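You operate a simulated robot arm through the tools that you are given. There is no shell and no other tool.

The job below is to be done with a simulated robot arm. You get a single attempt, and the scene is never put back.

## Task
Put things in order on the top of the lidded carton. At the end: the green hub stands on top of the blue gear; the white cup stands where the green hub stood; the black bolt stands where the red eye bolt stood; the red eye bolt stands where the white cup stood; whatever was shut is shut again. Leave all else as you found it, and nothing knocked over.

Only the result counts: the job must be done as asked and must still hold three seconds after the hand-in. Knocking over, shifting, dropping, spilling or breaking anything else fails it.

## Robot
A 7-joint arm with a two-finger parallel gripper, fixed in place. Base frame: the origin is at the foot of the arm, x ahead of it, y to its left, z up; the work surface is at about z = 0. Readings come in cm, rad, newtons and seconds.
With the tool pointing down near the work surface it reaches from about 24 to 62 cm from the base axis. Its first joint turns from -1.152 to 1.152 rad. Payload 2.6 kg.
Tool frame: the origin (TCP) lies between the finger pads and is the grasp point; the fingertips stand 3 cm ahead of it; z points along the fingers, y is the line along which they close. Largest opening 9.4 cm; finger width 2.8, thickness 1; the body of the gripper, 5 by 9.6 cm, starts 5.5 cm behind the TCP.
Orientation is that of the tool frame in the base frame, as [roll, pitch, yaw] about the fixed x, y, z axes, in that order (R = Rz(yaw) Ry(pitch) Rx(roll)). With the fingers straight down and closing along the base's y, the tool's x points along the base's -x, its y along +y and its z along -z.

## Interface
- The arm moves only by the tool step_arm. Its arguments are lists of equal length, an entry for each row: "dr": the turn, a rotation vector about the tool's x, y, z in rad, a list of three; "offset": the shift along the tool's x, y, z in cm, a list of three; "grip": the finger opening in cm, from 0 to 9.4. In form: {"dr": [[rx, ry, rz], ...], "offset": [[tx, ty, tz], ...], "grip": [grip, ...]}. A call has 1 to 20 rows; each row is the pose to reach, as a shift and turn from the pose commanded when the call began, along the tool's axes at that moment. Each row takes 0.2 s and may step no farther than 5 cm and 0.15 rad from the row before; otherwise, or with a gripper value out of range, the whole call is refused. A pose out of reach is approached as far as the arm can. The call stops where the force on the tool passes 40 N (or 10 N more than at its start, if that is more) or the arm is blocked; 0.2 s more then pass. The fingers move at their own pace (about 7.2 cm/s each) and stop on an object; they squeeze with about 40 N. The grip force told is the motor's: it shows also when the fingers shut on nothing. Time passes only in rows, and 0.2 s behind the last, so rows that repeat a pose let the fingers close. The reply holds the time, the measured pose of the TCP, the force on the tool along the base axes, the opening and the grip force, in the units named above and with some noise, with the torque about the TCP (base axes, N m) and any sound that the robot's microphone picked up.
- Cameras (640 x 400 px; columns grow to the right, rows downward): "scene" is fixed at [5.15, 44.56, 56.04]; the picture's right is [-0.60, -0.80, 0.00], its down [-0.48, 0.37, -0.80] and it looks along [0.63, -0.48, -0.61] (base axes); focal length 310 px, centre (320, 200). "wrist" rides on the gripper at [7.6, 1.4, -10.3] in the tool frame; the picture's right is [-0.18, 0.98, 0.00], its down [-0.75, -0.14, -0.64] and it looks along [-0.63, -0.12, 0.77] (tool axes); focal length 243 px, centre (320, 200).
- get_image(camera): a new picture of that camera. It takes no simulated time.
- measure_at(camera, pixels): for up to 12 pixels [column, row] of the newest picture of that camera ("zoom" is the newest enlarged one), the place [x, y, z] in the base frame of the surface seen there, good to about 0.3 cm. It takes no simulated time.
- enlarge(camera, box): a new picture of the part [left, top, right, bottom] of that camera's present view, enlarged. It takes no simulated time.
- close_job(): hands the job in; it is judged then, once.

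Unless the task says otherwise, let go and move clear before handing in.

The tools are called after "Call:" by a JSON object that holds its "name" and its "arguments". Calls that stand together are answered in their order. step_arm: Moves the arm, as the interface text tells. Its arguments: {"type":"object","properties":{"dr":{"type":"array","items":{"type":"array","items":{"type":"number"}}},"offset":{"type":"array","items":{"type":"array","items":{"type":"number"}}},"grip":{"type":"array","items":{"type":"number"}}},"required":["dr","offset","grip"]} The other tools are called the same way: get_image (camera) takes a picture; measure_at (camera, pixels) gives the place of the surface under pixels of a picture; enlarge (camera, box) takes an enlarged picture of a part of a camera's view; close_job () hands the job in.

At the start:

```text
t: 0.0
tool_pos: [41.83, -14.47, 25.58]
ee_rot: [-3.14, 0.001, 3.139]
force: [0.3, 1.0, -0.1]
ft_torque: [-0.04, 0.01, 0.01]
grip_width: 9.39
finger_force: 0.1
```

scene: 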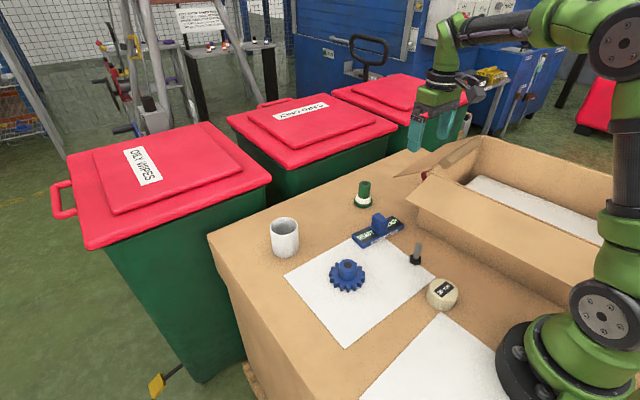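
wrist: 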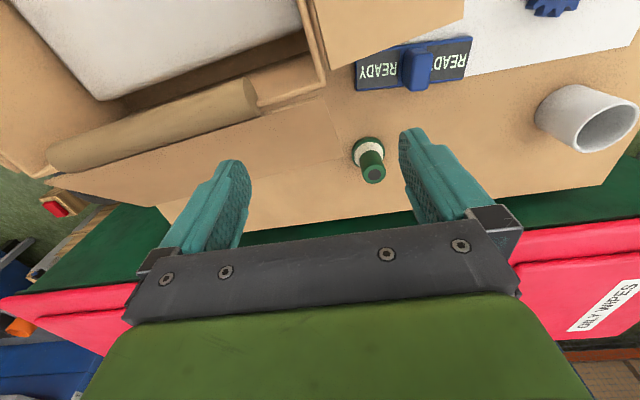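

The scene picture shows the white cup at (285,238), the green hub at (363,195), the blue gear at (347,275) and the black bolt at (416,255), but no clear red eye bolt. I'll enlarge these areas to find it and learn what "whatever was shut" refers to.

Call:
{"name": "enlarge", "arguments": {"camera": "scene", "box": [240, 160, 480, 310]}}

Call:
{"name": "enlarge", "arguments": {"camera": "scene", "box": [380, 100, 640, 320]}}

Call:
{"name": "enlarge", "arguments": {"camera": "wrist", "box": [0, 0, 360, 225]}}

Call:
{"name": "enlarge", "arguments": {"camera": "wrist", "box": [320, 0, 640, 200]}}

```text
2.67 times, centred on (360, 235) of scene
```

zoom: 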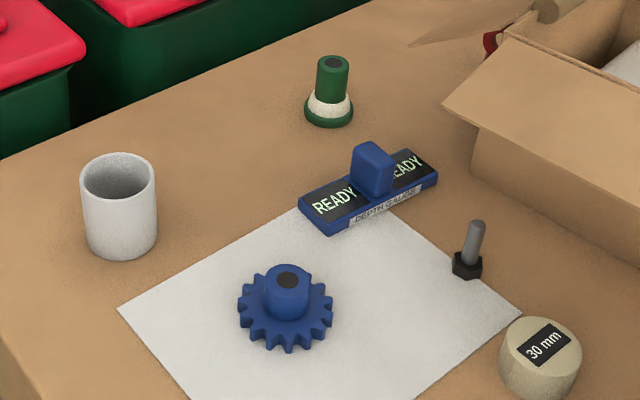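

```text
1.82 times, centred on (510, 210) of scene
```

zoom: 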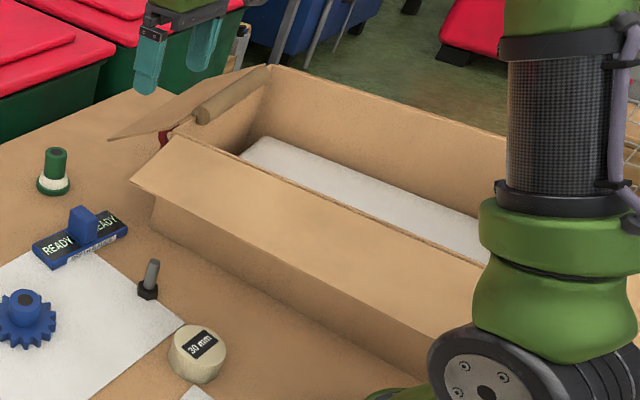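

```text
1.78 times, centred on (180, 112) of wrist
```

zoom: 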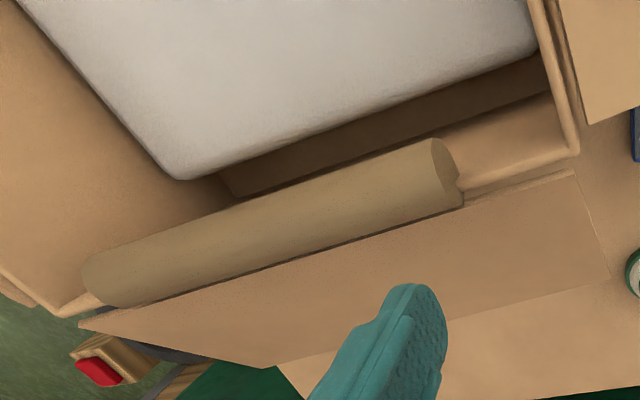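

```text
2.00 times, centred on (480, 100) of wrist
```

zoom: 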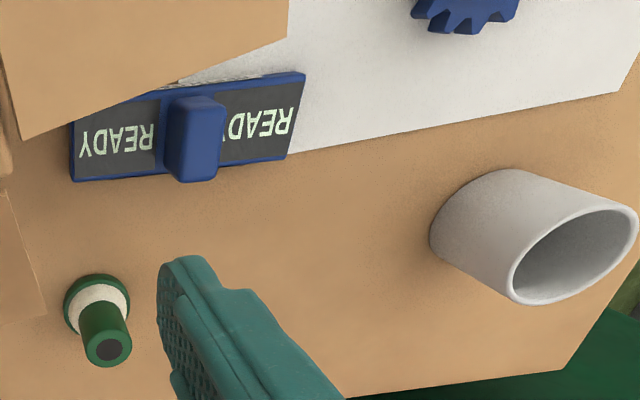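

The red bit at scene (424,175), under the raised flap of the open box, might be the eye bolt. I'll enlarge it and measure the key surfaces.

Call:
{"name": "enlarge", "arguments": {"camera": "scene", "box": [390, 130, 490, 192]}}

Call:
{"name": "measure_at", "arguments": {"camera": "zoom", "pixels": [[220, 285], [200, 270], [100, 280], [300, 170], [350, 150], [500, 60], [430, 60], [300, 250], [100, 370], [250, 350]]}}

Call:
{"name": "get_image", "arguments": {"camera": "scene"}}

Call:
{"name": "measure_at", "arguments": {"camera": "scene", "pixels": [[363, 185], [363, 203], [285, 222], [285, 250], [347, 265], [347, 280], [416, 247], [415, 262], [380, 222], [442, 290], [250, 250], [420, 290]]}}

Call:
{"name": "measure_at", "arguments": {"camera": "scene", "pixels": [[424, 175], [405, 200], [425, 215], [485, 137], [530, 195], [470, 215], [590, 230], [440, 160], [395, 176], [479, 139], [460, 152], [600, 170]]}}

```text
6.40 times, centred on (440, 161) of scene
```

zoom: 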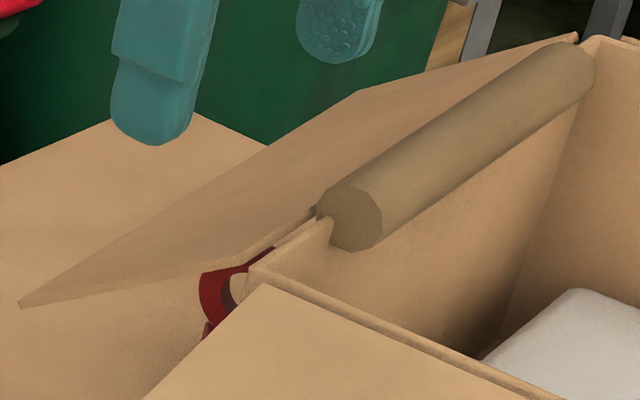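

```text
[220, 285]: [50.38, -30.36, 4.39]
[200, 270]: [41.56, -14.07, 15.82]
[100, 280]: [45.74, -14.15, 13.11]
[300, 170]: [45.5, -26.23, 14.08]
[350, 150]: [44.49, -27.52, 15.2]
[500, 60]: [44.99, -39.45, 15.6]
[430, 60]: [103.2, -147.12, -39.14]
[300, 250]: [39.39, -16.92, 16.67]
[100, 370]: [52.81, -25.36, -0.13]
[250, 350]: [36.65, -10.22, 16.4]
```

```text
taken
```

scene: 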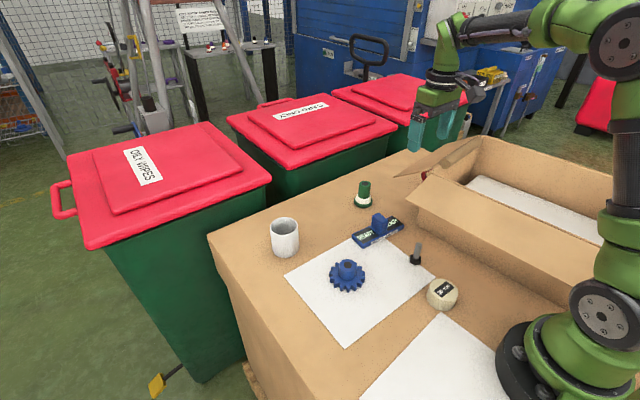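

```text
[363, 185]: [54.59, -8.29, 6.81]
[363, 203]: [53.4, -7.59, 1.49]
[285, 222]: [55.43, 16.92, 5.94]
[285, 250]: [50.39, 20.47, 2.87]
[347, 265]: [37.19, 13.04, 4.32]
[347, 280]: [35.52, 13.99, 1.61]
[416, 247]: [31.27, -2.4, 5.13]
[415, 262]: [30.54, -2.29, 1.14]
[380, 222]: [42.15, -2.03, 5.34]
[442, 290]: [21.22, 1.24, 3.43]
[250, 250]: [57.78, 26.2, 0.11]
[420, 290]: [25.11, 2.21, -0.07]
```

```text
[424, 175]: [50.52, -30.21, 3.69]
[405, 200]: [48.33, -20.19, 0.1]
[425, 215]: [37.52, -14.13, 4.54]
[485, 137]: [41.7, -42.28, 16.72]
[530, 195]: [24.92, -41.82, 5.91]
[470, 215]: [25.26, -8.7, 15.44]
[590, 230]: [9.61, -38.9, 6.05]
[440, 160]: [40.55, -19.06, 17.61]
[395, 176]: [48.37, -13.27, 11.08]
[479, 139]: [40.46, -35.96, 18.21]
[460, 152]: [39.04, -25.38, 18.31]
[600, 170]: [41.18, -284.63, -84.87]
```

The red piece at scene (424,175) measures about (50.5, -30.3, 4), under the sloping flap of the open box. I'll measure the flap and tube geometry in the wrist picture before moving.

Call:
{"name": "get_image", "arguments": {"camera": "wrist"}}

Call:
{"name": "measure_at", "arguments": {"camera": "wrist", "pixels": [[335, 155], [322, 100], [60, 178], [152, 203], [55, 160], [245, 95], [150, 130], [290, 130], [105, 175], [50, 205], [300, 165], [200, 207]]}}

Call:
{"name": "measure_at", "arguments": {"camera": "wrist", "pixels": [[320, 82], [305, 20], [20, 165], [400, 40], [325, 65], [372, 175], [367, 148], [416, 70], [365, 75], [465, 65], [590, 120], [540, 115]]}}

```text
taken
```

wrist: 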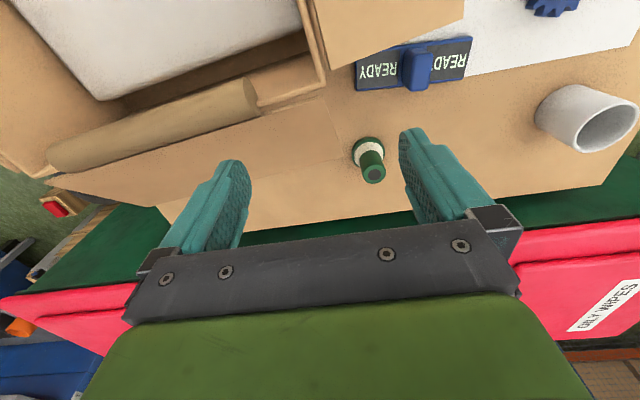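

```text
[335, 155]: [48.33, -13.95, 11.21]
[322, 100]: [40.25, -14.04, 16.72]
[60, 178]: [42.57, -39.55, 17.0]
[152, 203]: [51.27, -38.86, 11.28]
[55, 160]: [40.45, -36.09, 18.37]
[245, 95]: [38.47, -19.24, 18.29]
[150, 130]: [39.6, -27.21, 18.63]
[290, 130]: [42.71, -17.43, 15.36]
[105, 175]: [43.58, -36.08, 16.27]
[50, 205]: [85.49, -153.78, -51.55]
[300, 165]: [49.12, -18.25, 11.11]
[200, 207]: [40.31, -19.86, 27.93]
```

```text
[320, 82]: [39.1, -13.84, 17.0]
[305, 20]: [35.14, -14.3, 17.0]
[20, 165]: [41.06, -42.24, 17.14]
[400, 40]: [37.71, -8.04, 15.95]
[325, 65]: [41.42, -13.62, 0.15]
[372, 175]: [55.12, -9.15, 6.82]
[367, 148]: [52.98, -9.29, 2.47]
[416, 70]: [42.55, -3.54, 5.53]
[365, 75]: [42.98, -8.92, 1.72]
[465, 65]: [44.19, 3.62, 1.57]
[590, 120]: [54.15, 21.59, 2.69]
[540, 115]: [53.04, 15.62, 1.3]
```

The flap runs from its hinge (about x 40–42.6, z 17) down to an outer edge at (48.3,-14,11.2)–(51.3,-38.9,11.3), with the tube lying on the hinge. I'll swing the wrist camera out over the far side to look under the flap edge at the red piece.

Call:
{"name": "step_arm", "arguments": {"dr": [[0, 0, 0.13], [0, 0, 0.26], [0, 0, 0.39], [0, 0, 0.52], [0, 0, 0.65], [0, 0, 0.78], [0, 0, 0.91], [0, 0, 1.04], [0, 0, 1.17], [0, 0, 1.2], [0, 0, 1.2], [0, 0, 1.2]], "offset": [[-1.5, 0, 0], [-3, 0, 0], [-4.5, 0, 0], [-6, 0, 0], [-7.5, 0, 0], [-9, 0, 0], [-10.5, 0, 0], [-12, 0, 0], [-13, 0, 0], [-13, 0, 3], [-13, 0, 6], [-13, 0, 9]], "grip": [9.4, 9.4, 9.4, 9.4, 9.4, 9.4, 9.4, 9.4, 9.4, 9.4, 9.4, 9.4]}}

Call:
{"name": "get_image", "arguments": {"camera": "wrist"}}

Call:
{"name": "get_image", "arguments": {"camera": "scene"}}

```text
t: 2.6
tool_pos: [54.68, -14.29, 16.59]
ee_rot: [3.141, 0.0, 1.94]
force: [0.3, 0.0, 0.6]
ft_torque: [0.02, 0.0, 0.0]
grip_width: 9.4
finger_force: 0.1
```

```text
taken
```

wrist: 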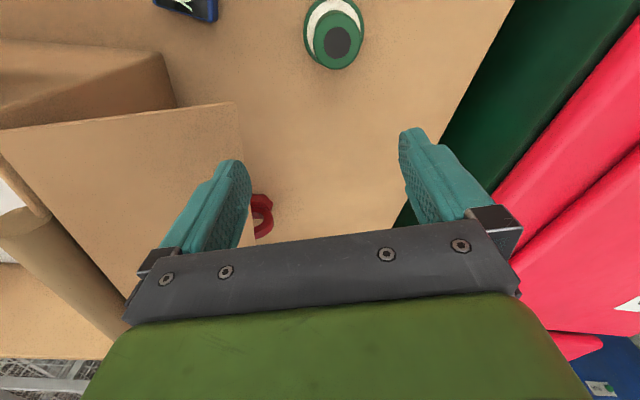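

```text
taken
```

scene: 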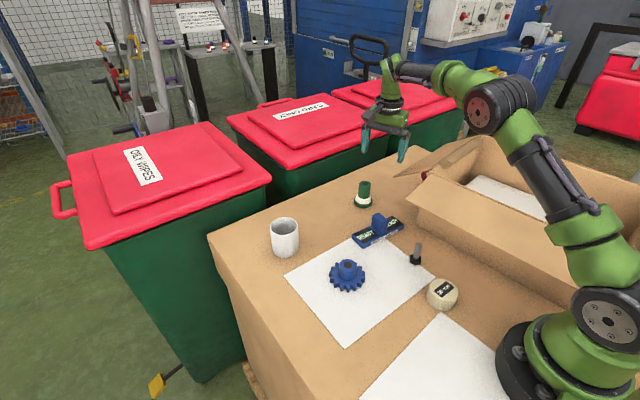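

The red eye is now visible at wrist (262,215), right by the flap edge and partly behind the finger. I'll enlarge it and measure.

Call:
{"name": "enlarge", "arguments": {"camera": "wrist", "box": [160, 90, 400, 240]}}

Call:
{"name": "measure_at", "arguments": {"camera": "wrist", "pixels": [[262, 200], [268, 215], [262, 232], [257, 215], [234, 104], [245, 150], [338, 40], [335, 10], [290, 220], [450, 130], [480, 60]]}}

```text
2.67 times, centred on (280, 165) of wrist
```

zoom: 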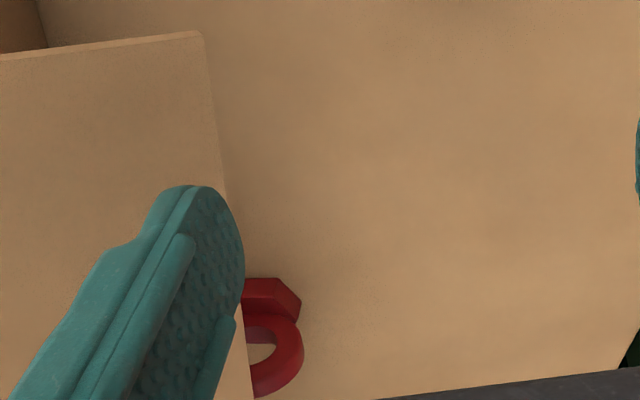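

```text
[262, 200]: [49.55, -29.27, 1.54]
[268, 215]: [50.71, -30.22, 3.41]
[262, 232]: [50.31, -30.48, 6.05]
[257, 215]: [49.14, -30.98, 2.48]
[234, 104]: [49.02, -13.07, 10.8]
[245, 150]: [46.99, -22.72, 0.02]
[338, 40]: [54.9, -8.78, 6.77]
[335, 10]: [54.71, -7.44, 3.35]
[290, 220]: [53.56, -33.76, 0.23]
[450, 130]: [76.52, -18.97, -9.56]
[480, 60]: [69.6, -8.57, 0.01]
```

The eye bolt has a hex foot near (49.5,-30, 0–1.5) and a ring reaching about z 6. It stands roughly 1 cm inside the flap edge, so I need a cleaner view. I'll move the camera further out and turn it more.

Call:
{"name": "step_arm", "arguments": {"dr": [[0, 0, 0.13], [0, 0, 0.26], [0, 0, 0.4], [0, 0, 0.4]], "offset": [[-2, 0, 0], [-4, 0, 0], [-6.1, 0.1, 0.5], [-6.1, 0.1, 1]], "grip": [9.4, 9.4, 9.4, 9.4]}}

Call:
{"name": "get_image", "arguments": {"camera": "wrist"}}

Call:
{"name": "enlarge", "arguments": {"camera": "wrist", "box": [240, 90, 480, 240]}}

```text
t: 3.6
tool_pos: [57.23, -20.18, 15.31]
ee_rot: [-3.141, 0.002, 1.54]
force: [-0.4, 0.3, 0.5]
ft_torque: [0.0, -0.02, -0.01]
grip_width: 9.41
finger_force: 0.1
```

```text
taken
```

wrist: 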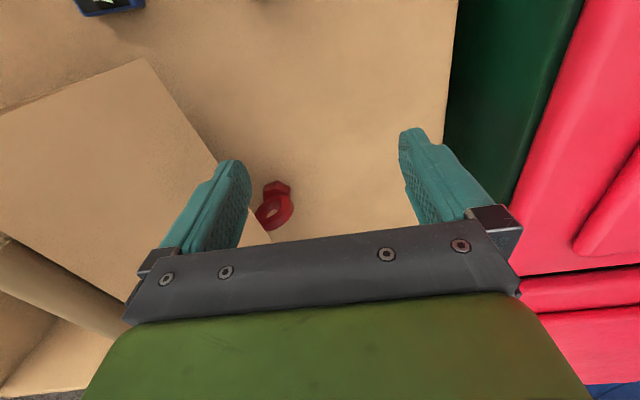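

```text
2.67 times, centred on (360, 165) of wrist
```

zoom: 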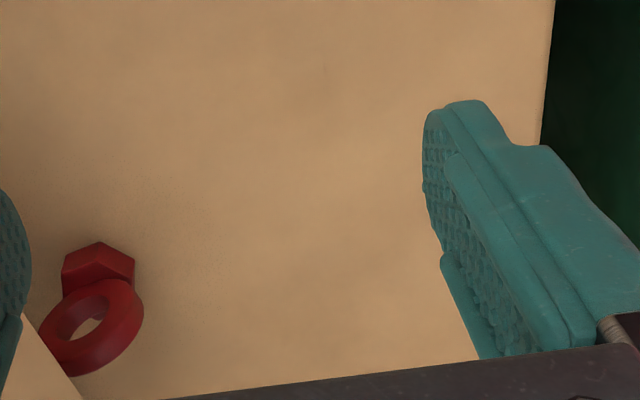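

The ring shows at zoom (95,325) with its hex foot at (98,265). I'll measure points around the ring, foot and flap edge.

Call:
{"name": "measure_at", "arguments": {"camera": "zoom", "pixels": [[98, 248], [70, 285], [130, 285], [85, 270], [118, 268], [118, 283], [140, 315], [95, 345], [75, 365], [75, 305], [85, 328], [52, 345]]}}

Call:
{"name": "measure_at", "arguments": {"camera": "wrist", "pixels": [[147, 60], [195, 125], [212, 150], [258, 230], [150, 100], [100, 150], [60, 250], [264, 228], [292, 205], [278, 195], [446, 60], [442, 120]]}}

Call:
{"name": "enlarge", "arguments": {"camera": "wrist", "box": [240, 170, 304, 240]}}

```text
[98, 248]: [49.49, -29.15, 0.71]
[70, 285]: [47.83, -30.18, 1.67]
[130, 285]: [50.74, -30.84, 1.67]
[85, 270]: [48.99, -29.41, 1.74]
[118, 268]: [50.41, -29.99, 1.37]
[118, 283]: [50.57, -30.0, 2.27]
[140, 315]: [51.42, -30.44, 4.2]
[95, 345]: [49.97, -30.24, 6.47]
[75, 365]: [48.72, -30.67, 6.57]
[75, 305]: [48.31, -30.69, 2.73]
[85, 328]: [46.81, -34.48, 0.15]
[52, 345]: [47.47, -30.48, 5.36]
```

```text
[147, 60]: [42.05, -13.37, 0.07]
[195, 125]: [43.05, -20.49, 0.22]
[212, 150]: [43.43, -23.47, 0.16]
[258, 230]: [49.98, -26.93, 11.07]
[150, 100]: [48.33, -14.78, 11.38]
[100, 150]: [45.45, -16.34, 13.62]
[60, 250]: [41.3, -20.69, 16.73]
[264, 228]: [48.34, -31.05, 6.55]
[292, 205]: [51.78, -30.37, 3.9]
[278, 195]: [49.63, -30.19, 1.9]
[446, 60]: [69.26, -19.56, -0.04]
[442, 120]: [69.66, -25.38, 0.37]
```

```text
5.71 times, centred on (272, 205) of wrist
```

zoom: 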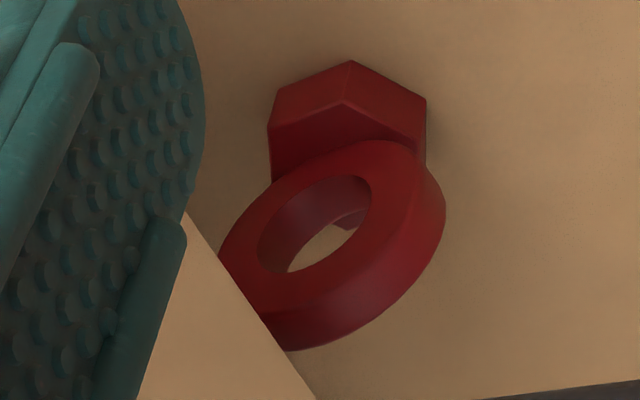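

The ring lies in a plane facing y, spans x 47.3–51.6 and z 2.2–6.7, and is centred near (49.45,-30.85); the flap edge is at x≈50.3 there. I'll test whether the arm can take a tilted pose that reaches in under the flap edge from outside, staying well clear of everything.

Call:
{"name": "step_arm", "arguments": {"dr": [[0, 0, -0.13], [0, 0, -0.26], [0, 0, -0.39], [0, 0, -0.53], [0, 0, -0.67], [0, 0, -0.8], [0, 0, -0.93], [0, 0, -1.07], [0, 0, -1.2], [0, 0, -1.33], [0, 0, -1.47], [0, 0, -1.6]], "offset": [[-0.5, 0, -2], [-1.2, -0.3, -4], [-2, -0.6, -5], [-3, -0.9, -5], [-4, -1.2, -5], [-5, -1.5, -5], [-6, -1.8, -5], [-7, -2.1, -5], [-8, -2.4, -5], [-8.5, -2.6, -5], [-9, -2.8, -5], [-9.1, -2.9, -5]], "grip": [9.4, 9.4, 9.4, 9.4, 9.4, 9.4, 9.4, 9.4, 9.4, 9.4, 9.4, 9.4]}}

```text
t: 6.2
tool_pos: [52.98, -26.89, 20.16]
ee_rot: [-3.142, 0.001, -3.14]
force: [-0.1, 0.6, 0.3]
ft_torque: [0.01, 0.0, 0.01]
grip_width: 9.41
finger_force: 0.1
out of reach, approached as far as the arm can: row 1, 2, 3, 4, 5, 6, 7, 8, 9, 10, 11, 12
```

The arm ran out of reach near radius 59.4 at z 20, so large outward tilts by the flap are limited. I'll back away over the open area and measure how much tilt costs in reach.

Call:
{"name": "step_arm", "arguments": {"dr": [[0, 0, 0], [0, 0, 0], [0, 0, 0], [0, 0, 0], [0, 0, 0], [0, 0, 0], [0, 0, 0]], "offset": [[0.5, 4.5, 0], [1, 9, 0], [1.5, 13.5, 0], [2, 18, 0], [2.5, 22.5, 0], [3, 27, 0], [3, 31, 0]], "grip": [9.4, 9.4, 9.4, 9.4, 9.4, 9.4, 9.4]}}

```text
t: 7.8
tool_pos: [58.29, 3.56, 22.69]
ee_rot: [3.142, -0.001, 3.14]
force: [-0.2, -0.3, 0.1]
ft_torque: [-0.02, 0.0, 0.0]
grip_width: 9.38
finger_force: 0.0
out of reach, approached as far as the arm can: row 1, 2, 3, 4, 5, 6, 7
```

The arm ended at (58.3, 3.6, 22.7), not where I aimed, and every row reads out of reach. I'll look at the arm's posture before moving again.

Call:
{"name": "get_image", "arguments": {"camera": "scene"}}

Call:
{"name": "get_image", "arguments": {"camera": "wrist"}}

```text
taken
```

scene: 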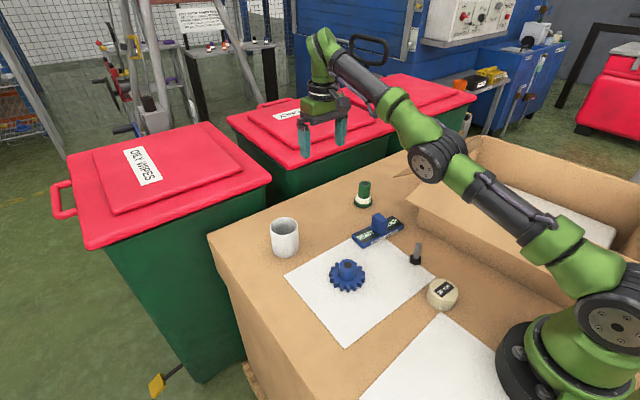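

```text
taken
```

wrist: 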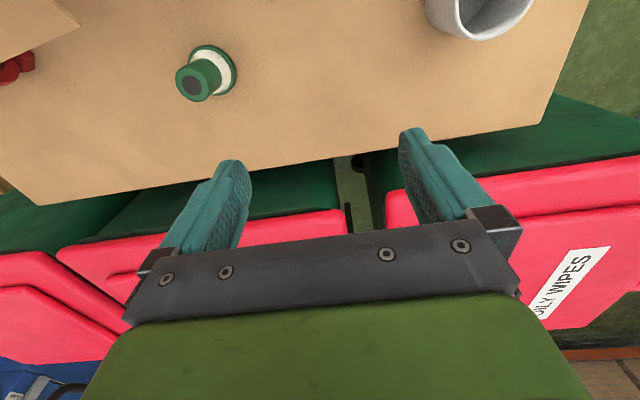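

The arm looks nearly straight, pointing out over the far edge. I'll pull it back toward the base in small steps and check the response.

Call:
{"name": "step_arm", "arguments": {"dr": [[0, 0, 0], [0, 0, 0], [0, 0, 0]], "offset": [[2, 0, 0], [4, 0, 0], [6, 0, 0]], "grip": [9.4, 9.4, 9.4]}}

```text
t: 8.6
tool_pos: [57.67, 3.7, 24.57]
ee_rot: [3.141, -0.001, 3.141]
force: [0.0, -0.2, 0.5]
ft_torque: [0.03, -0.02, -0.01]
grip_width: 9.36
finger_force: 0.1
out of reach, approached as far as the arm can: row 1, 2, 3
```

The arm seems stuck fully stretched, even though the target should lie inside reach. I'll hold the commanded pose for a few rows to see whether the posture relaxes.

Call:
{"name": "step_arm", "arguments": {"dr": [[0, 0, 0], [0, 0, 0], [0, 0, 0], [0, 0, 0], [0, 0, 0]], "offset": [[0, 0, 0], [0, 0, 0], [0, 0, 0], [0, 0, 0], [0, 0, 0]], "grip": [9.4, 9.4, 9.4, 9.4, 9.4]}}

```text
t: 9.8
tool_pos: [57.63, 3.78, 24.52]
ee_rot: [3.142, -0.003, 3.141]
force: [-0.5, -0.5, -0.2]
ft_torque: [-0.03, 0.01, 0.05]
grip_width: 9.4
finger_force: 0.1
```

Holding in place gave no complaint, so each call starts from the pose actually reached, and the elbow is at its straight limit. Lowering the hand should bend the elbow the right way. The area below (57.6, 3.8) is clear down to z≈10, so I'll go down.

Call:
{"name": "step_arm", "arguments": {"dr": [[0, 0, 0], [0, 0, 0], [0, 0, 0], [0, 0, 0]], "offset": [[0, 0, 2.5], [0, 0, 5], [0, 0, 7.5], [0, 0, 9]], "grip": [9.4, 9.4, 9.4, 9.4]}}

```text
t: 10.8
tool_pos: [60.28, 4.1, 16.2]
ee_rot: [-3.14, -0.004, 3.139]
force: [-0.4, 0.0, 0.5]
ft_torque: [0.0, -0.03, -0.02]
grip_width: 9.4
finger_force: 0.0
out of reach, approached as far as the arm can: row 1, 2, 3, 4
```

It is still pinned on the reach limit, at (60.3, 4.1, 16.2). I'll try a sideways and inward move, which drives the other joints.

Call:
{"name": "step_arm", "arguments": {"dr": [[0, 0, 0], [0, 0, 0], [0, 0, 0], [0, 0, 0]], "offset": [[2, -3, 0], [4, -6, 0], [6, -9, 0], [8, -12, 0]], "grip": [9.4, 9.4, 9.4, 9.4]}}

Call:
{"name": "get_image", "arguments": {"camera": "scene"}}

```text
t: 11.8
tool_pos: [59.37, -7.19, 17.94]
ee_rot: [3.141, -0.003, -3.142]
force: [0.1, 0.1, 0.5]
ft_torque: [0.02, 0.02, 0.01]
grip_width: 9.41
finger_force: 0.0
out of reach, approached as far as the arm can: row 1, 2, 3, 4
```

```text
taken
```

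scene: 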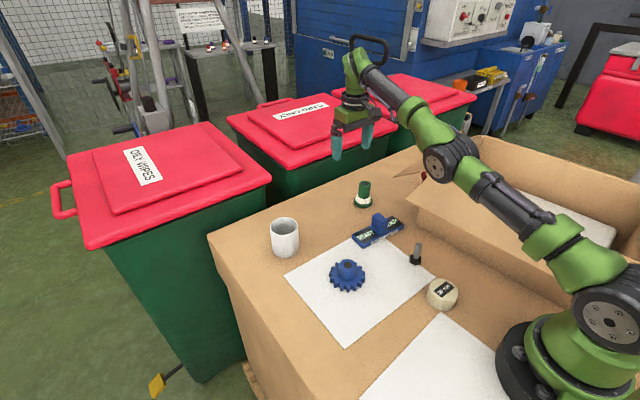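

The arm still looks straight in the picture. I'll try a large upward and inward move in free space to bend the elbow the other way.

Call:
{"name": "step_arm", "arguments": {"dr": [[0, 0, 0], [0, 0, 0], [0, 0, 0], [0, 0, 0], [0, 0, 0], [0, 0, 0]], "offset": [[1.5, 0, -4], [3, 0, -8], [6, 0, -11], [9, 0, -14], [12, 0, -16], [15, 0, -18]], "grip": [9.4, 9.4, 9.4, 9.4, 9.4, 9.4]}}

```text
t: 13.2
tool_pos: [44.63, -7.46, 35.79]
ee_rot: [-3.141, 0.001, -3.141]
force: [-0.4, 0.9, 0.3]
ft_torque: [0.0, 0.02, -0.02]
grip_width: 9.4
finger_force: 0.1
out of reach, approached as far as the arm can: row 3, 4
```

It broke free: the last rows were reached exactly and the hand is at (44.6,-7.5,35.8). I'll check the arm's posture.

Call:
{"name": "get_image", "arguments": {"camera": "scene"}}

Call:
{"name": "get_image", "arguments": {"camera": "wrist"}}

```text
taken
```

scene: 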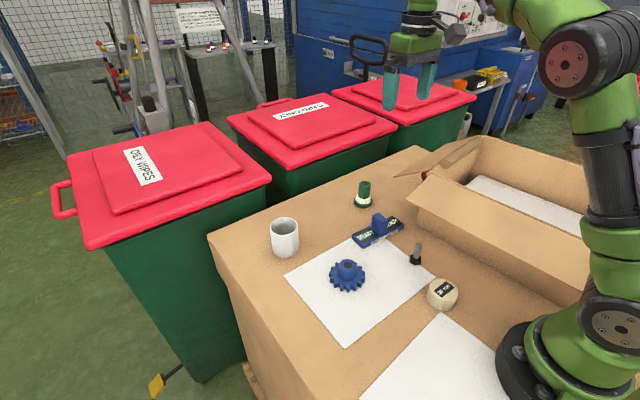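

```text
taken
```

wrist: 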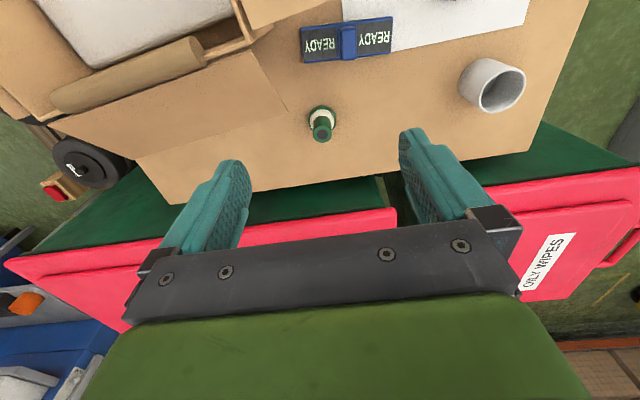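

The elbow is up again at scene (566,65), and I now know to stay clear of the stretched-out limit. To judge clearance over the box and tube, I'll measure the arm's joints and the box edges in this picture.

Call:
{"name": "measure_at", "arguments": {"camera": "scene", "pixels": [[612, 328], [566, 65], [540, 10], [607, 30], [610, 180], [592, 180], [412, 40], [610, 250], [500, 5], [428, 15], [455, 30], [560, 270]]}}

Call:
{"name": "measure_at", "arguments": {"camera": "wrist", "pixels": [[60, 100], [200, 50], [125, 80], [288, 110], [137, 157], [250, 52], [248, 30], [165, 55], [322, 120], [500, 80], [350, 40], [320, 45]]}}

```text
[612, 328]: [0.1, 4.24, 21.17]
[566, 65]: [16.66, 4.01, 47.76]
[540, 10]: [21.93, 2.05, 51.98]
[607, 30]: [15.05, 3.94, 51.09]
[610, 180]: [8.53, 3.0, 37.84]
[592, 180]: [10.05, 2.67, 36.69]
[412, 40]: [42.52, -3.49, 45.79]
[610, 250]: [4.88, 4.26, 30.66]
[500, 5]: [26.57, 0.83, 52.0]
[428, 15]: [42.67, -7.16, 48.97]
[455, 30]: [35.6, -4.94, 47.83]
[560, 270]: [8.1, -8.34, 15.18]
```

```text
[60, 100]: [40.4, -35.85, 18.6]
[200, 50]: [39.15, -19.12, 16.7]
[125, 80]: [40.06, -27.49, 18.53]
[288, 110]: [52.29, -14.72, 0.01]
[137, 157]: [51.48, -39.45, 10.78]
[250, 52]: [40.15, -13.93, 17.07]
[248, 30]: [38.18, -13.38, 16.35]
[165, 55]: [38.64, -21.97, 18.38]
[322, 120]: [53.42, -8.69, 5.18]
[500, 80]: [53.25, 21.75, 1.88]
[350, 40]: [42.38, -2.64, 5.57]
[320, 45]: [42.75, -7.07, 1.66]
```

The shoulder sits at about z 21 and the elbow at (16.7, 48), so the hand-to-wrist length is about 19 cm and the arm reaches about 62 cm. The tube top is z≈18.6. I'll now do the hub first, lowering to look closely at it.

Call:
{"name": "step_arm", "arguments": {"dr": [[0, 0, 0], [0, 0, 0], [0, 0, 0], [0, 0, 0], [0, 0, 0]], "offset": [[-1, -0.3, 4], [-2, -0.6, 8], [-3, -0.9, 12], [-3.5, -1, 15.5], [-3.5, -1, 18]], "grip": [9.4, 9.4, 9.4, 9.4, 9.4]}}

Call:
{"name": "get_image", "arguments": {"camera": "wrist"}}

Call:
{"name": "enlarge", "arguments": {"camera": "wrist", "box": [240, 60, 432, 180]}}

```text
t: 14.4
tool_pos: [48.24, -8.7, 17.81]
ee_rot: [3.141, 0.002, 3.139]
force: [0.2, 0.0, -0.4]
ft_torque: [-0.02, -0.01, 0.01]
grip_width: 9.42
finger_force: 0.0
```

```text
taken
```

wrist: 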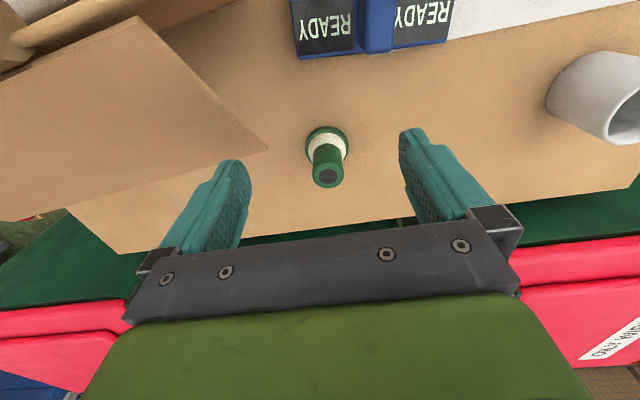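

```text
3.33 times, centred on (336, 120) of wrist
```

zoom: 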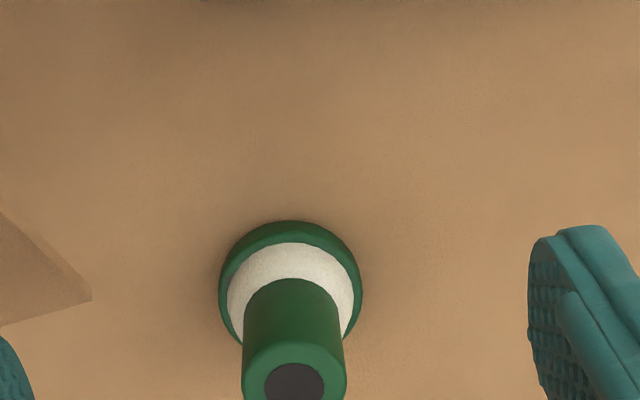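

The hub is a green-rimmed flange at zoom (290,295) with a narrower green post topped at (295,382). I'll measure its edges for centre and widths.

Call:
{"name": "measure_at", "arguments": {"camera": "zoom", "pixels": [[224, 295], [358, 295], [290, 226], [290, 260], [240, 300], [345, 295], [293, 320], [250, 350], [338, 350], [294, 380], [262, 380], [328, 380]]}}

Call:
{"name": "measure_at", "arguments": {"camera": "wrist", "pixels": [[328, 178], [328, 160], [318, 178], [338, 178], [600, 80], [575, 85], [615, 60], [625, 140]]}}

```text
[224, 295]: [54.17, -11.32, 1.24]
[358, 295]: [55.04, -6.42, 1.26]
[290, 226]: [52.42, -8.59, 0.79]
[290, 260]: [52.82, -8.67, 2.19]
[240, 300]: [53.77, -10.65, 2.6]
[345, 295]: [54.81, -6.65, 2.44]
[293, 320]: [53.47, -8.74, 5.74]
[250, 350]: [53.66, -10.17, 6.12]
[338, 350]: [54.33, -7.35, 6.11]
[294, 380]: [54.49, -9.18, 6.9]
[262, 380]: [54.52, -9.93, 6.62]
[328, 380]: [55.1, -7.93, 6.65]
```

```text
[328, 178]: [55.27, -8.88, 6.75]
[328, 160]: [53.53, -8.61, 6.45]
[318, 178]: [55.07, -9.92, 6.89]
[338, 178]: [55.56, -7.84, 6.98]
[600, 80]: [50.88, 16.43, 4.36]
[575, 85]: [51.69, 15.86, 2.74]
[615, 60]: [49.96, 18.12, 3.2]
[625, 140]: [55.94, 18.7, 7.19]
```

The hub centre is about (54.8,-8.8), with a 5 cm flange and a 2.9 cm post from z 2.7 to 6.9. Next I'll look closely at the gear.

Call:
{"name": "step_arm", "arguments": {"dr": [[0, 0, 0], [0, 0, 0], [0, 0, 0], [0, 0, 0], [0, 0, 0], [0, 0, 0]], "offset": [[2.7, 3.6, 0], [5.4, 7.2, 0], [8.1, 10.8, 0], [10.8, 14.4, 0], [13.5, 18, 0], [16, 21.7, 0]], "grip": [9.4, 9.4, 9.4, 9.4, 9.4, 9.4]}}

Call:
{"name": "get_image", "arguments": {"camera": "wrist"}}

Call:
{"name": "enlarge", "arguments": {"camera": "wrist", "box": [240, 60, 432, 180]}}

```text
t: 15.8
tool_pos: [32.03, 12.87, 17.81]
ee_rot: [3.141, 0.0, 3.138]
force: [1.1, 1.0, -0.6]
ft_torque: [-0.03, 0.03, -0.03]
grip_width: 9.44
finger_force: 0.1
```

```text
taken
```

wrist: 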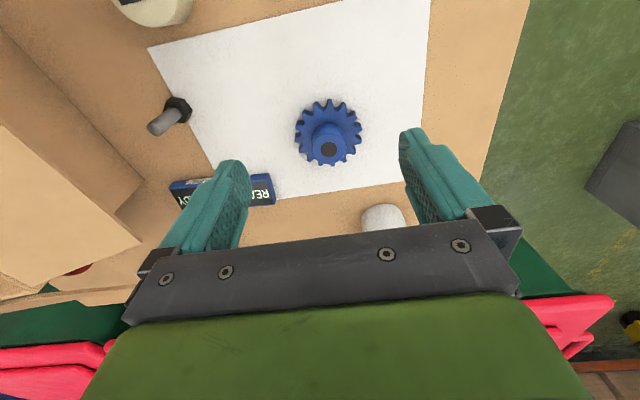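

```text
3.33 times, centred on (336, 120) of wrist
```

zoom: 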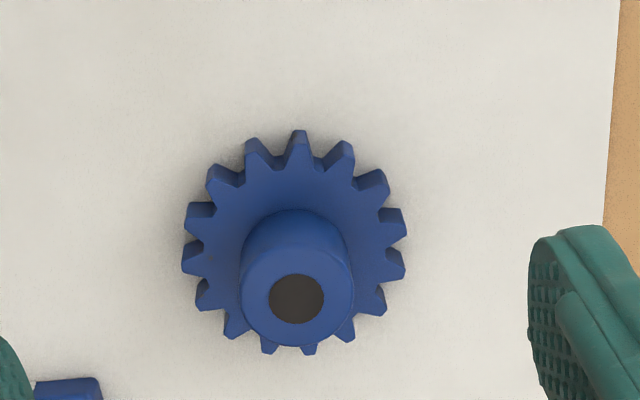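

The gear is clear in the zoom, with its boss top centred at (297,298) and teeth out to (182,255) and (405,260). I'll measure it.

Call:
{"name": "measure_at", "arguments": {"camera": "zoom", "pixels": [[297, 298], [250, 298], [345, 298], [297, 338], [297, 265], [245, 240], [350, 240], [190, 255], [398, 262], [300, 135], [285, 348], [220, 210]]}}

Call:
{"name": "measure_at", "arguments": {"camera": "wrist", "pixels": [[178, 105], [158, 127], [185, 115], [170, 100], [190, 110], [150, 130], [168, 108], [165, 118], [385, 215], [80, 270]]}}

Call:
{"name": "enlarge", "arguments": {"camera": "wrist", "box": [110, 60, 238, 140]}}

```text
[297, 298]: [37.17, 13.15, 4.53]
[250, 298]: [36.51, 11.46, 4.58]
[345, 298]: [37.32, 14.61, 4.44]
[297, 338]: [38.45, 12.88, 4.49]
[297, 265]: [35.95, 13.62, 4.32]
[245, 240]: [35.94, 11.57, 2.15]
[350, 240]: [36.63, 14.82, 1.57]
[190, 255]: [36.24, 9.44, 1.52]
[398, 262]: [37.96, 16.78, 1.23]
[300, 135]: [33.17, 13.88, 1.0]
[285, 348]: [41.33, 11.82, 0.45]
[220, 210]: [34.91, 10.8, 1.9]
```

```text
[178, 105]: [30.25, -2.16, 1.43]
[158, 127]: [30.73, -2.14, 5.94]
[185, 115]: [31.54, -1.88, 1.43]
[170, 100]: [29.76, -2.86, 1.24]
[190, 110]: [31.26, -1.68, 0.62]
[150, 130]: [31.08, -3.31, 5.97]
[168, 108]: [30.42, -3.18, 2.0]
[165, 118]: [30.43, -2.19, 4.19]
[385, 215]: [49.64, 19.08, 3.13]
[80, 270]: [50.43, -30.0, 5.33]
```

```text
5.00 times, centred on (174, 100) of wrist
```

zoom: 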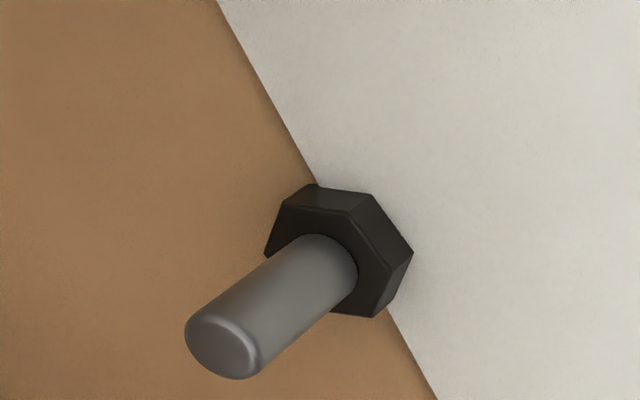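

The gear centre is about (37.1, 13.1), boss top z 4.5 and 3.2 cm wide. The black bolt shank reaches z≈6 with a hex head 1.4 high. Now I'll go above the hub with the fingers partly closed.

Call:
{"name": "step_arm", "arguments": {"dr": [[0, 0, 0], [0, 0, 0], [0, 0, 0], [0, 0, 0], [0, 0, 0], [0, 0, 0], [0, 0, 0], [0, 0, 0], [0, 0, 0], [0, 0, 0]], "offset": [[-3.2, -3.1, 0], [-6.5, -6.2, 0], [-9.7, -9.3, 0], [-13, -12.4, 0], [-16.2, -15.5, 0], [-19.5, -18.6, 0], [-22.75, -21.65, 0], [-22.75, -21.65, 3], [-22.75, -21.65, 6], [-22.75, -21.65, 7.5]], "grip": [9.4, 9, 8, 7, 6, 6, 6, 6, 6, 6]}}

Call:
{"name": "get_image", "arguments": {"camera": "wrist"}}

Call:
{"name": "enlarge", "arguments": {"camera": "scene", "box": [300, 120, 428, 220]}}

```text
t: 18.0
tool_pos: [54.96, -8.93, 10.46]
ee_rot: [-3.141, 0.0, 3.14]
force: [-0.6, 0.3, 0.2]
ft_torque: [0.0, 0.03, 0.01]
grip_width: 6.01
finger_force: 0.2
```

```text
taken
```

wrist: 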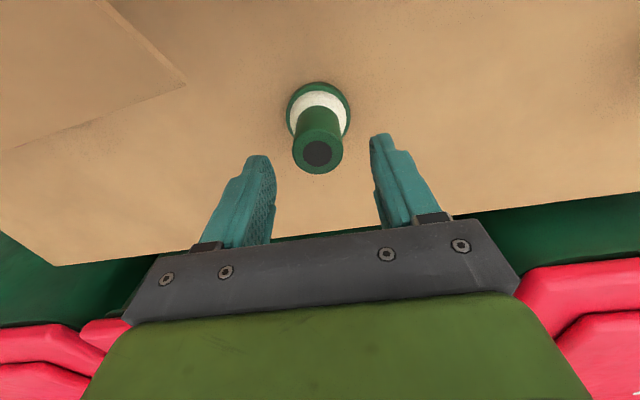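

```text
4.00 times, centred on (364, 170) of scene
```

zoom: 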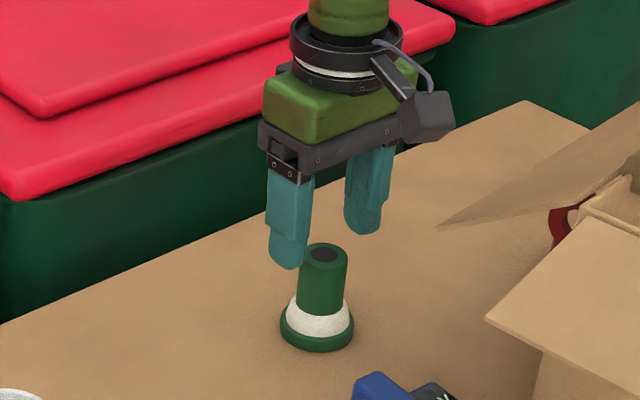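

The hub top at wrist (318,152) matches the tool axis within about 1 mm, so the hub centre is about (54.95,-9.0). I'll lower to z≈6 and close on the post.

Call:
{"name": "step_arm", "arguments": {"dr": [[0, 0, 0], [0, 0, 0], [0, 0, 0], [0, 0, 0], [0, 0, 0], [0, 0, 0]], "offset": [[0, -0.1, 2], [0, -0.1, 4], [0, -0.1, 4.4], [0, -0.1, 4.4], [0, -0.1, 4.4], [0, -0.1, 4.4]], "grip": [6, 6, 6, 1.5, 1.5, 1.5]}}

```text
t: 19.4
tool_pos: [55.11, -8.82, 5.89]
ee_rot: [3.141, -0.001, 3.139]
force: [-0.5, -1.0, 0.6]
ft_torque: [-0.1, -0.07, -0.01]
grip_width: 3.26
finger_force: 39.9
```

Gripped at 3.26 cm. I'll lift and carry the hub over the gear, staying high.

Call:
{"name": "step_arm", "arguments": {"dr": [[0, 0, 0], [0, 0, 0], [0, 0, 0], [0, 0, 0], [0, 0, 0], [0, 0, 0], [0, 0, 0], [0, 0, 0], [0, 0, 0], [0, 0, 0], [0, 0, 0]], "offset": [[0, 0, -1.5], [0, 0, -4], [0, 0, -7], [1, 1, -10], [4, 4.7, -10], [7, 8.4, -10], [10, 12.1, -10], [13, 15.8, -10], [16, 19.5, -10], [18, 22.1, -10], [18, 22.1, -10]], "grip": [1.5, 1.5, 1.5, 1.5, 1.5, 1.5, 1.5, 1.5, 1.5, 1.5, 1.5]}}

Call:
{"name": "get_image", "arguments": {"camera": "wrist"}}

Call:
{"name": "enlarge", "arguments": {"camera": "scene", "box": [270, 140, 430, 300]}}

```text
t: 21.8
tool_pos: [36.82, 13.44, 16.12]
ee_rot: [-3.142, 0.0, 3.14]
force: [0.3, 0.7, -3.5]
ft_torque: [0.05, -0.04, -0.01]
grip_width: 3.23
finger_force: 39.8
```

```text
taken
```

wrist: 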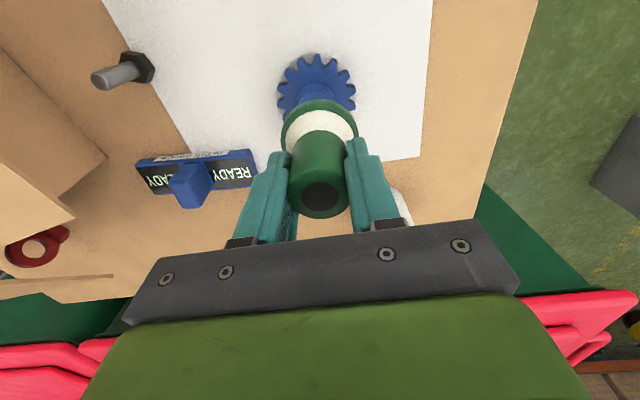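

```text
2.50 times, centred on (350, 220) of scene
```

zoom: 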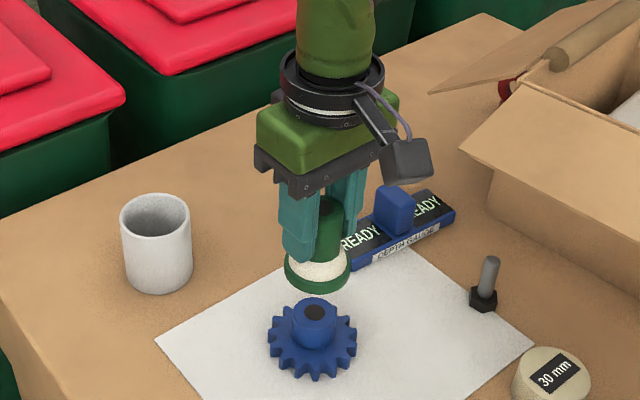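

The hub hangs above the gear and weighs about 3.5 N. I'll enlarge the gear in the wrist view to fine-tune the alignment.

Call:
{"name": "enlarge", "arguments": {"camera": "wrist", "box": [256, 40, 384, 120]}}

Call:
{"name": "measure_at", "arguments": {"camera": "zoom", "pixels": [[310, 76], [112, 215], [115, 295], [490, 195], [495, 260], [305, 235], [225, 300], [400, 300], [230, 330], [500, 330]]}}

```text
5.00 times, centred on (320, 80) of wrist
```

zoom: 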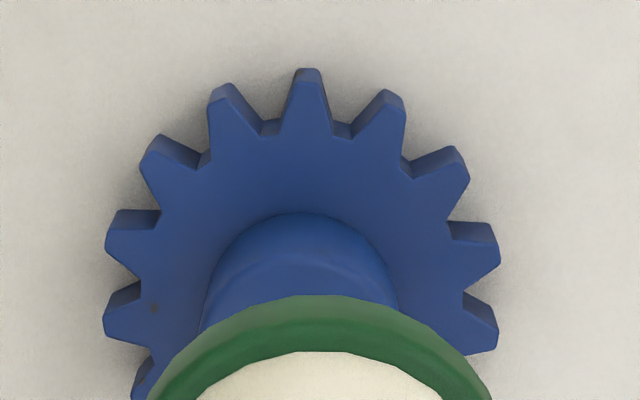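

```text
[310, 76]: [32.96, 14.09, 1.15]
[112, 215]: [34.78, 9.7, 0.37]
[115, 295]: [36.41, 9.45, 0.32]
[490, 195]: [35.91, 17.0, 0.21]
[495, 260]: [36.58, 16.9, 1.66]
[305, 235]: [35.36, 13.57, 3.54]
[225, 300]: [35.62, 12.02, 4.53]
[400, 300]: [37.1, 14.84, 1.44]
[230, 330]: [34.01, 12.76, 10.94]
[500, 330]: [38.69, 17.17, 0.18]
```

The boss is about 0.3 cm to the -y side of the tool axis (boss mid at wrist column 316.5 against 320) and in line in x. I'll correct that and lower to just above the boss.

Call:
{"name": "step_arm", "arguments": {"dr": [[0, 0, 0], [0, 0, 0], [0, 0, 0], [0, 0, 0]], "offset": [[0, -0.3, 0], [0, -0.3, 2.5], [0, -0.3, 4.5], [0, -0.3, 5.2]], "grip": [1.5, 1.5, 1.5, 1.5]}}

Call:
{"name": "enlarge", "arguments": {"camera": "wrist", "box": [240, 60, 400, 200]}}

Call:
{"name": "enlarge", "arguments": {"camera": "scene", "box": [300, 200, 400, 300]}}

```text
t: 22.8
tool_pos: [36.96, 12.88, 10.8]
ee_rot: [3.141, 0.001, 3.138]
force: [-0.2, 0.7, -3.8]
ft_torque: [0.01, 0.01, 0.0]
grip_width: 3.27
finger_force: 40.1
```

```text
2.86 times, centred on (320, 130) of wrist
```

zoom: 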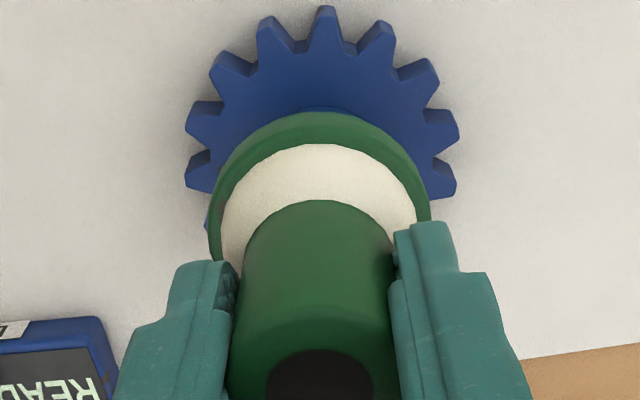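

```text
4.00 times, centred on (350, 250) of scene
```

zoom: 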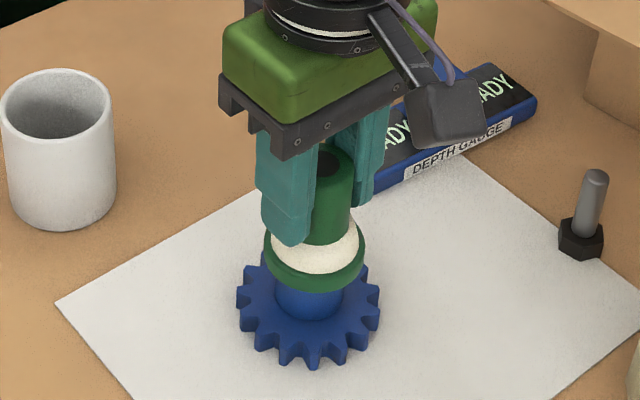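

The gear and flange are concentric in the view (gear mid column 320.7, flange 320). I'll lower in small steps and watch the force.

Call:
{"name": "step_arm", "arguments": {"dr": [[0, 0, 0], [0, 0, 0]], "offset": [[0, 0, 0.15], [0, 0, 0.3]], "grip": [1.5, 1.5]}}

```text
t: 23.4
tool_pos: [36.91, 12.96, 10.58]
ee_rot: [3.141, -0.001, 3.141]
force: [0.4, -0.5, -2.9]
ft_torque: [0.0, -0.04, -0.02]
grip_width: 3.26
finger_force: 40.1
```

Call:
{"name": "step_arm", "arguments": {"dr": [[0, 0, 0]], "offset": [[0, 0, 0.15]], "grip": [1.5]}}

```text
t: 23.8
tool_pos: [36.93, 13.09, 10.48]
ee_rot: [-3.141, -0.001, 3.141]
force: [0.0, -0.4, -3.6]
ft_torque: [0.0, 0.0, -0.01]
grip_width: 3.27
finger_force: 39.6
```

Still only the hub's weight on the sensor, so no contact yet. I'll keep lowering a little.

Call:
{"name": "step_arm", "arguments": {"dr": [[0, 0, 0]], "offset": [[0, 0, 0.15]], "grip": [1.5]}}

```text
t: 24.2
tool_pos: [37.08, 13.05, 10.5]
ee_rot: [-3.141, 0.003, 3.138]
force: [-5.4, -1.6, 19.0]
ft_torque: [-0.14, 0.31, -0.16]
grip_width: 3.24
finger_force: 40.3
```

Contact: +19 N upward at the expected height. I'll ease up slightly and open the fingers.

Call:
{"name": "step_arm", "arguments": {"dr": [[0, 0, 0], [0, 0, 0], [0, 0, 0], [0, 0, 0], [0, 0, 0]], "offset": [[0, 0, -0.08], [0, 0, -0.08], [0, 0, -0.08], [0, 0, -0.08], [0, 0, -0.08]], "grip": [1.5, 1.5, 4.5, 6, 6]}}

Call:
{"name": "enlarge", "arguments": {"camera": "wrist", "box": [240, 60, 400, 200]}}

Call:
{"name": "enlarge", "arguments": {"camera": "scene", "box": [300, 200, 400, 300]}}

```text
t: 25.4
tool_pos: [37.04, 12.95, 10.29]
ee_rot: [-3.141, 0.0, 3.142]
force: [-0.1, 0.1, 0.5]
ft_torque: [0.02, 0.03, 0.01]
grip_width: 6.01
finger_force: 0.1
```

```text
2.86 times, centred on (320, 130) of wrist
```

zoom: 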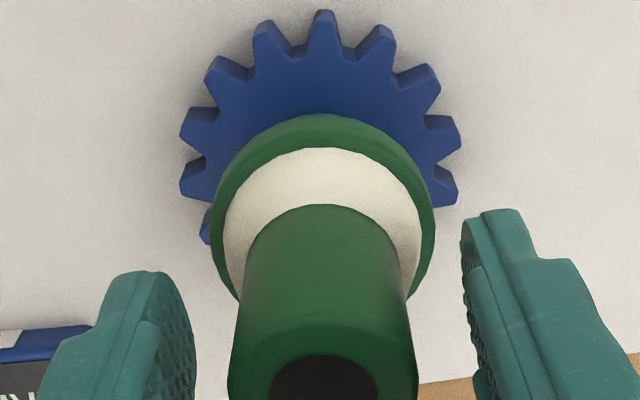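

```text
4.00 times, centred on (350, 250) of scene
```

zoom: 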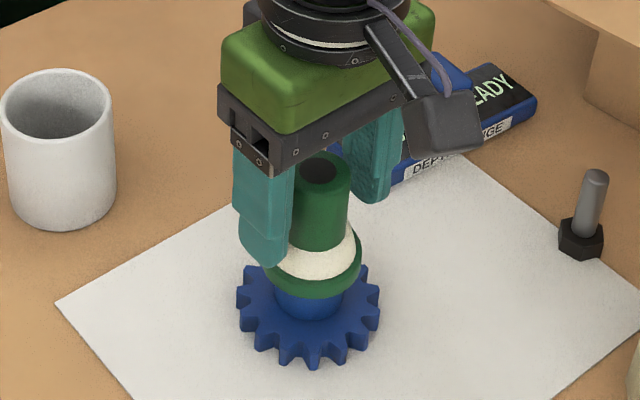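

The hub stands upright and centred on the gear boss. I'll retreat straight up, then turn the wrist half round so the camera housing faces away from the flap for the eye bolt pick.

Call:
{"name": "step_arm", "arguments": {"dr": [[0, 0, 0], [0, 0, 0], [0, 0, 0], [0, 0, 0], [0, 0, 0], [0, 0, 0], [0, 0, 0]], "offset": [[0, 0, -2], [0, 0, -5], [0, 0, -9], [-2, -3, -13], [-4, -7, -13], [-6, -11, -13], [-8, -13, -13]], "grip": [6, 6, 6, 6, 6, 6, 6]}}

Call:
{"name": "step_arm", "arguments": {"dr": [[0, 0, 0.14], [0, 0, 0.28], [0, 0, 0.42], [0, 0, 0.56], [0, 0, 0.7], [0, 0, 0.84], [0, 0, 0.98], [0, 0, 1.12], [0, 0, 1.26], [0, 0, 1.4], [0, 0, 1.54]], "offset": [[0, 0, 0], [0, 0, 0], [0, 0, 0], [0, 0, 0], [0, 0, 0], [0, 0, 0], [0, 0, 0], [0, 0, 0], [0, 0, 0], [0, 0, 0], [0, 0, 0]], "grip": [6, 6, 6, 6, 6, 6, 6, 6, 6, 6, 6]}}

Call:
{"name": "step_arm", "arguments": {"dr": [[0, 0, 0.14], [0, 0, 0.28], [0, 0, 0.42], [0, 0, 0.56], [0, 0, 0.7], [0, 0, 0.84], [0, 0, 0.98], [0, 0, 1.12], [0, 0, 1.26], [0, 0, 1.4], [0, 0, 1.54]], "offset": [[0, 0, 0], [0, 0, 0], [0, 0, 0], [0, 0, 0], [0, 0, 0], [0, 0, 0], [0, 0, 0], [0, 0, 0], [0, 0, 0], [0, 0, 0], [0, 0, 0]], "grip": [6, 6, 6, 6, 6, 6, 6, 6, 6, 6, 6]}}

Call:
{"name": "get_image", "arguments": {"camera": "scene"}}

```text
refused: row 4 steps farther than a row can; nothing moved
```

```text
t: 27.8
tool_pos: [36.77, 13.03, 10.23]
ee_rot: [3.141, 0.0, 1.598]
force: [-1.0, -0.5, 0.5]
ft_torque: [0.03, 0.01, -0.01]
grip_width: 6.0
finger_force: 0.1
```

```text
t: 30.2
tool_pos: [36.88, 12.88, 10.23]
ee_rot: [3.141, 0.0, 0.058]
force: [0.3, 0.3, 0.7]
ft_torque: [0.03, 0.01, -0.01]
grip_width: 5.99
finger_force: 0.1
```

```text
taken
```

scene: 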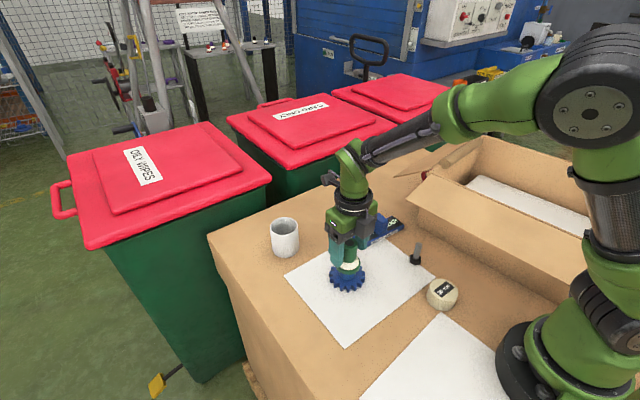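

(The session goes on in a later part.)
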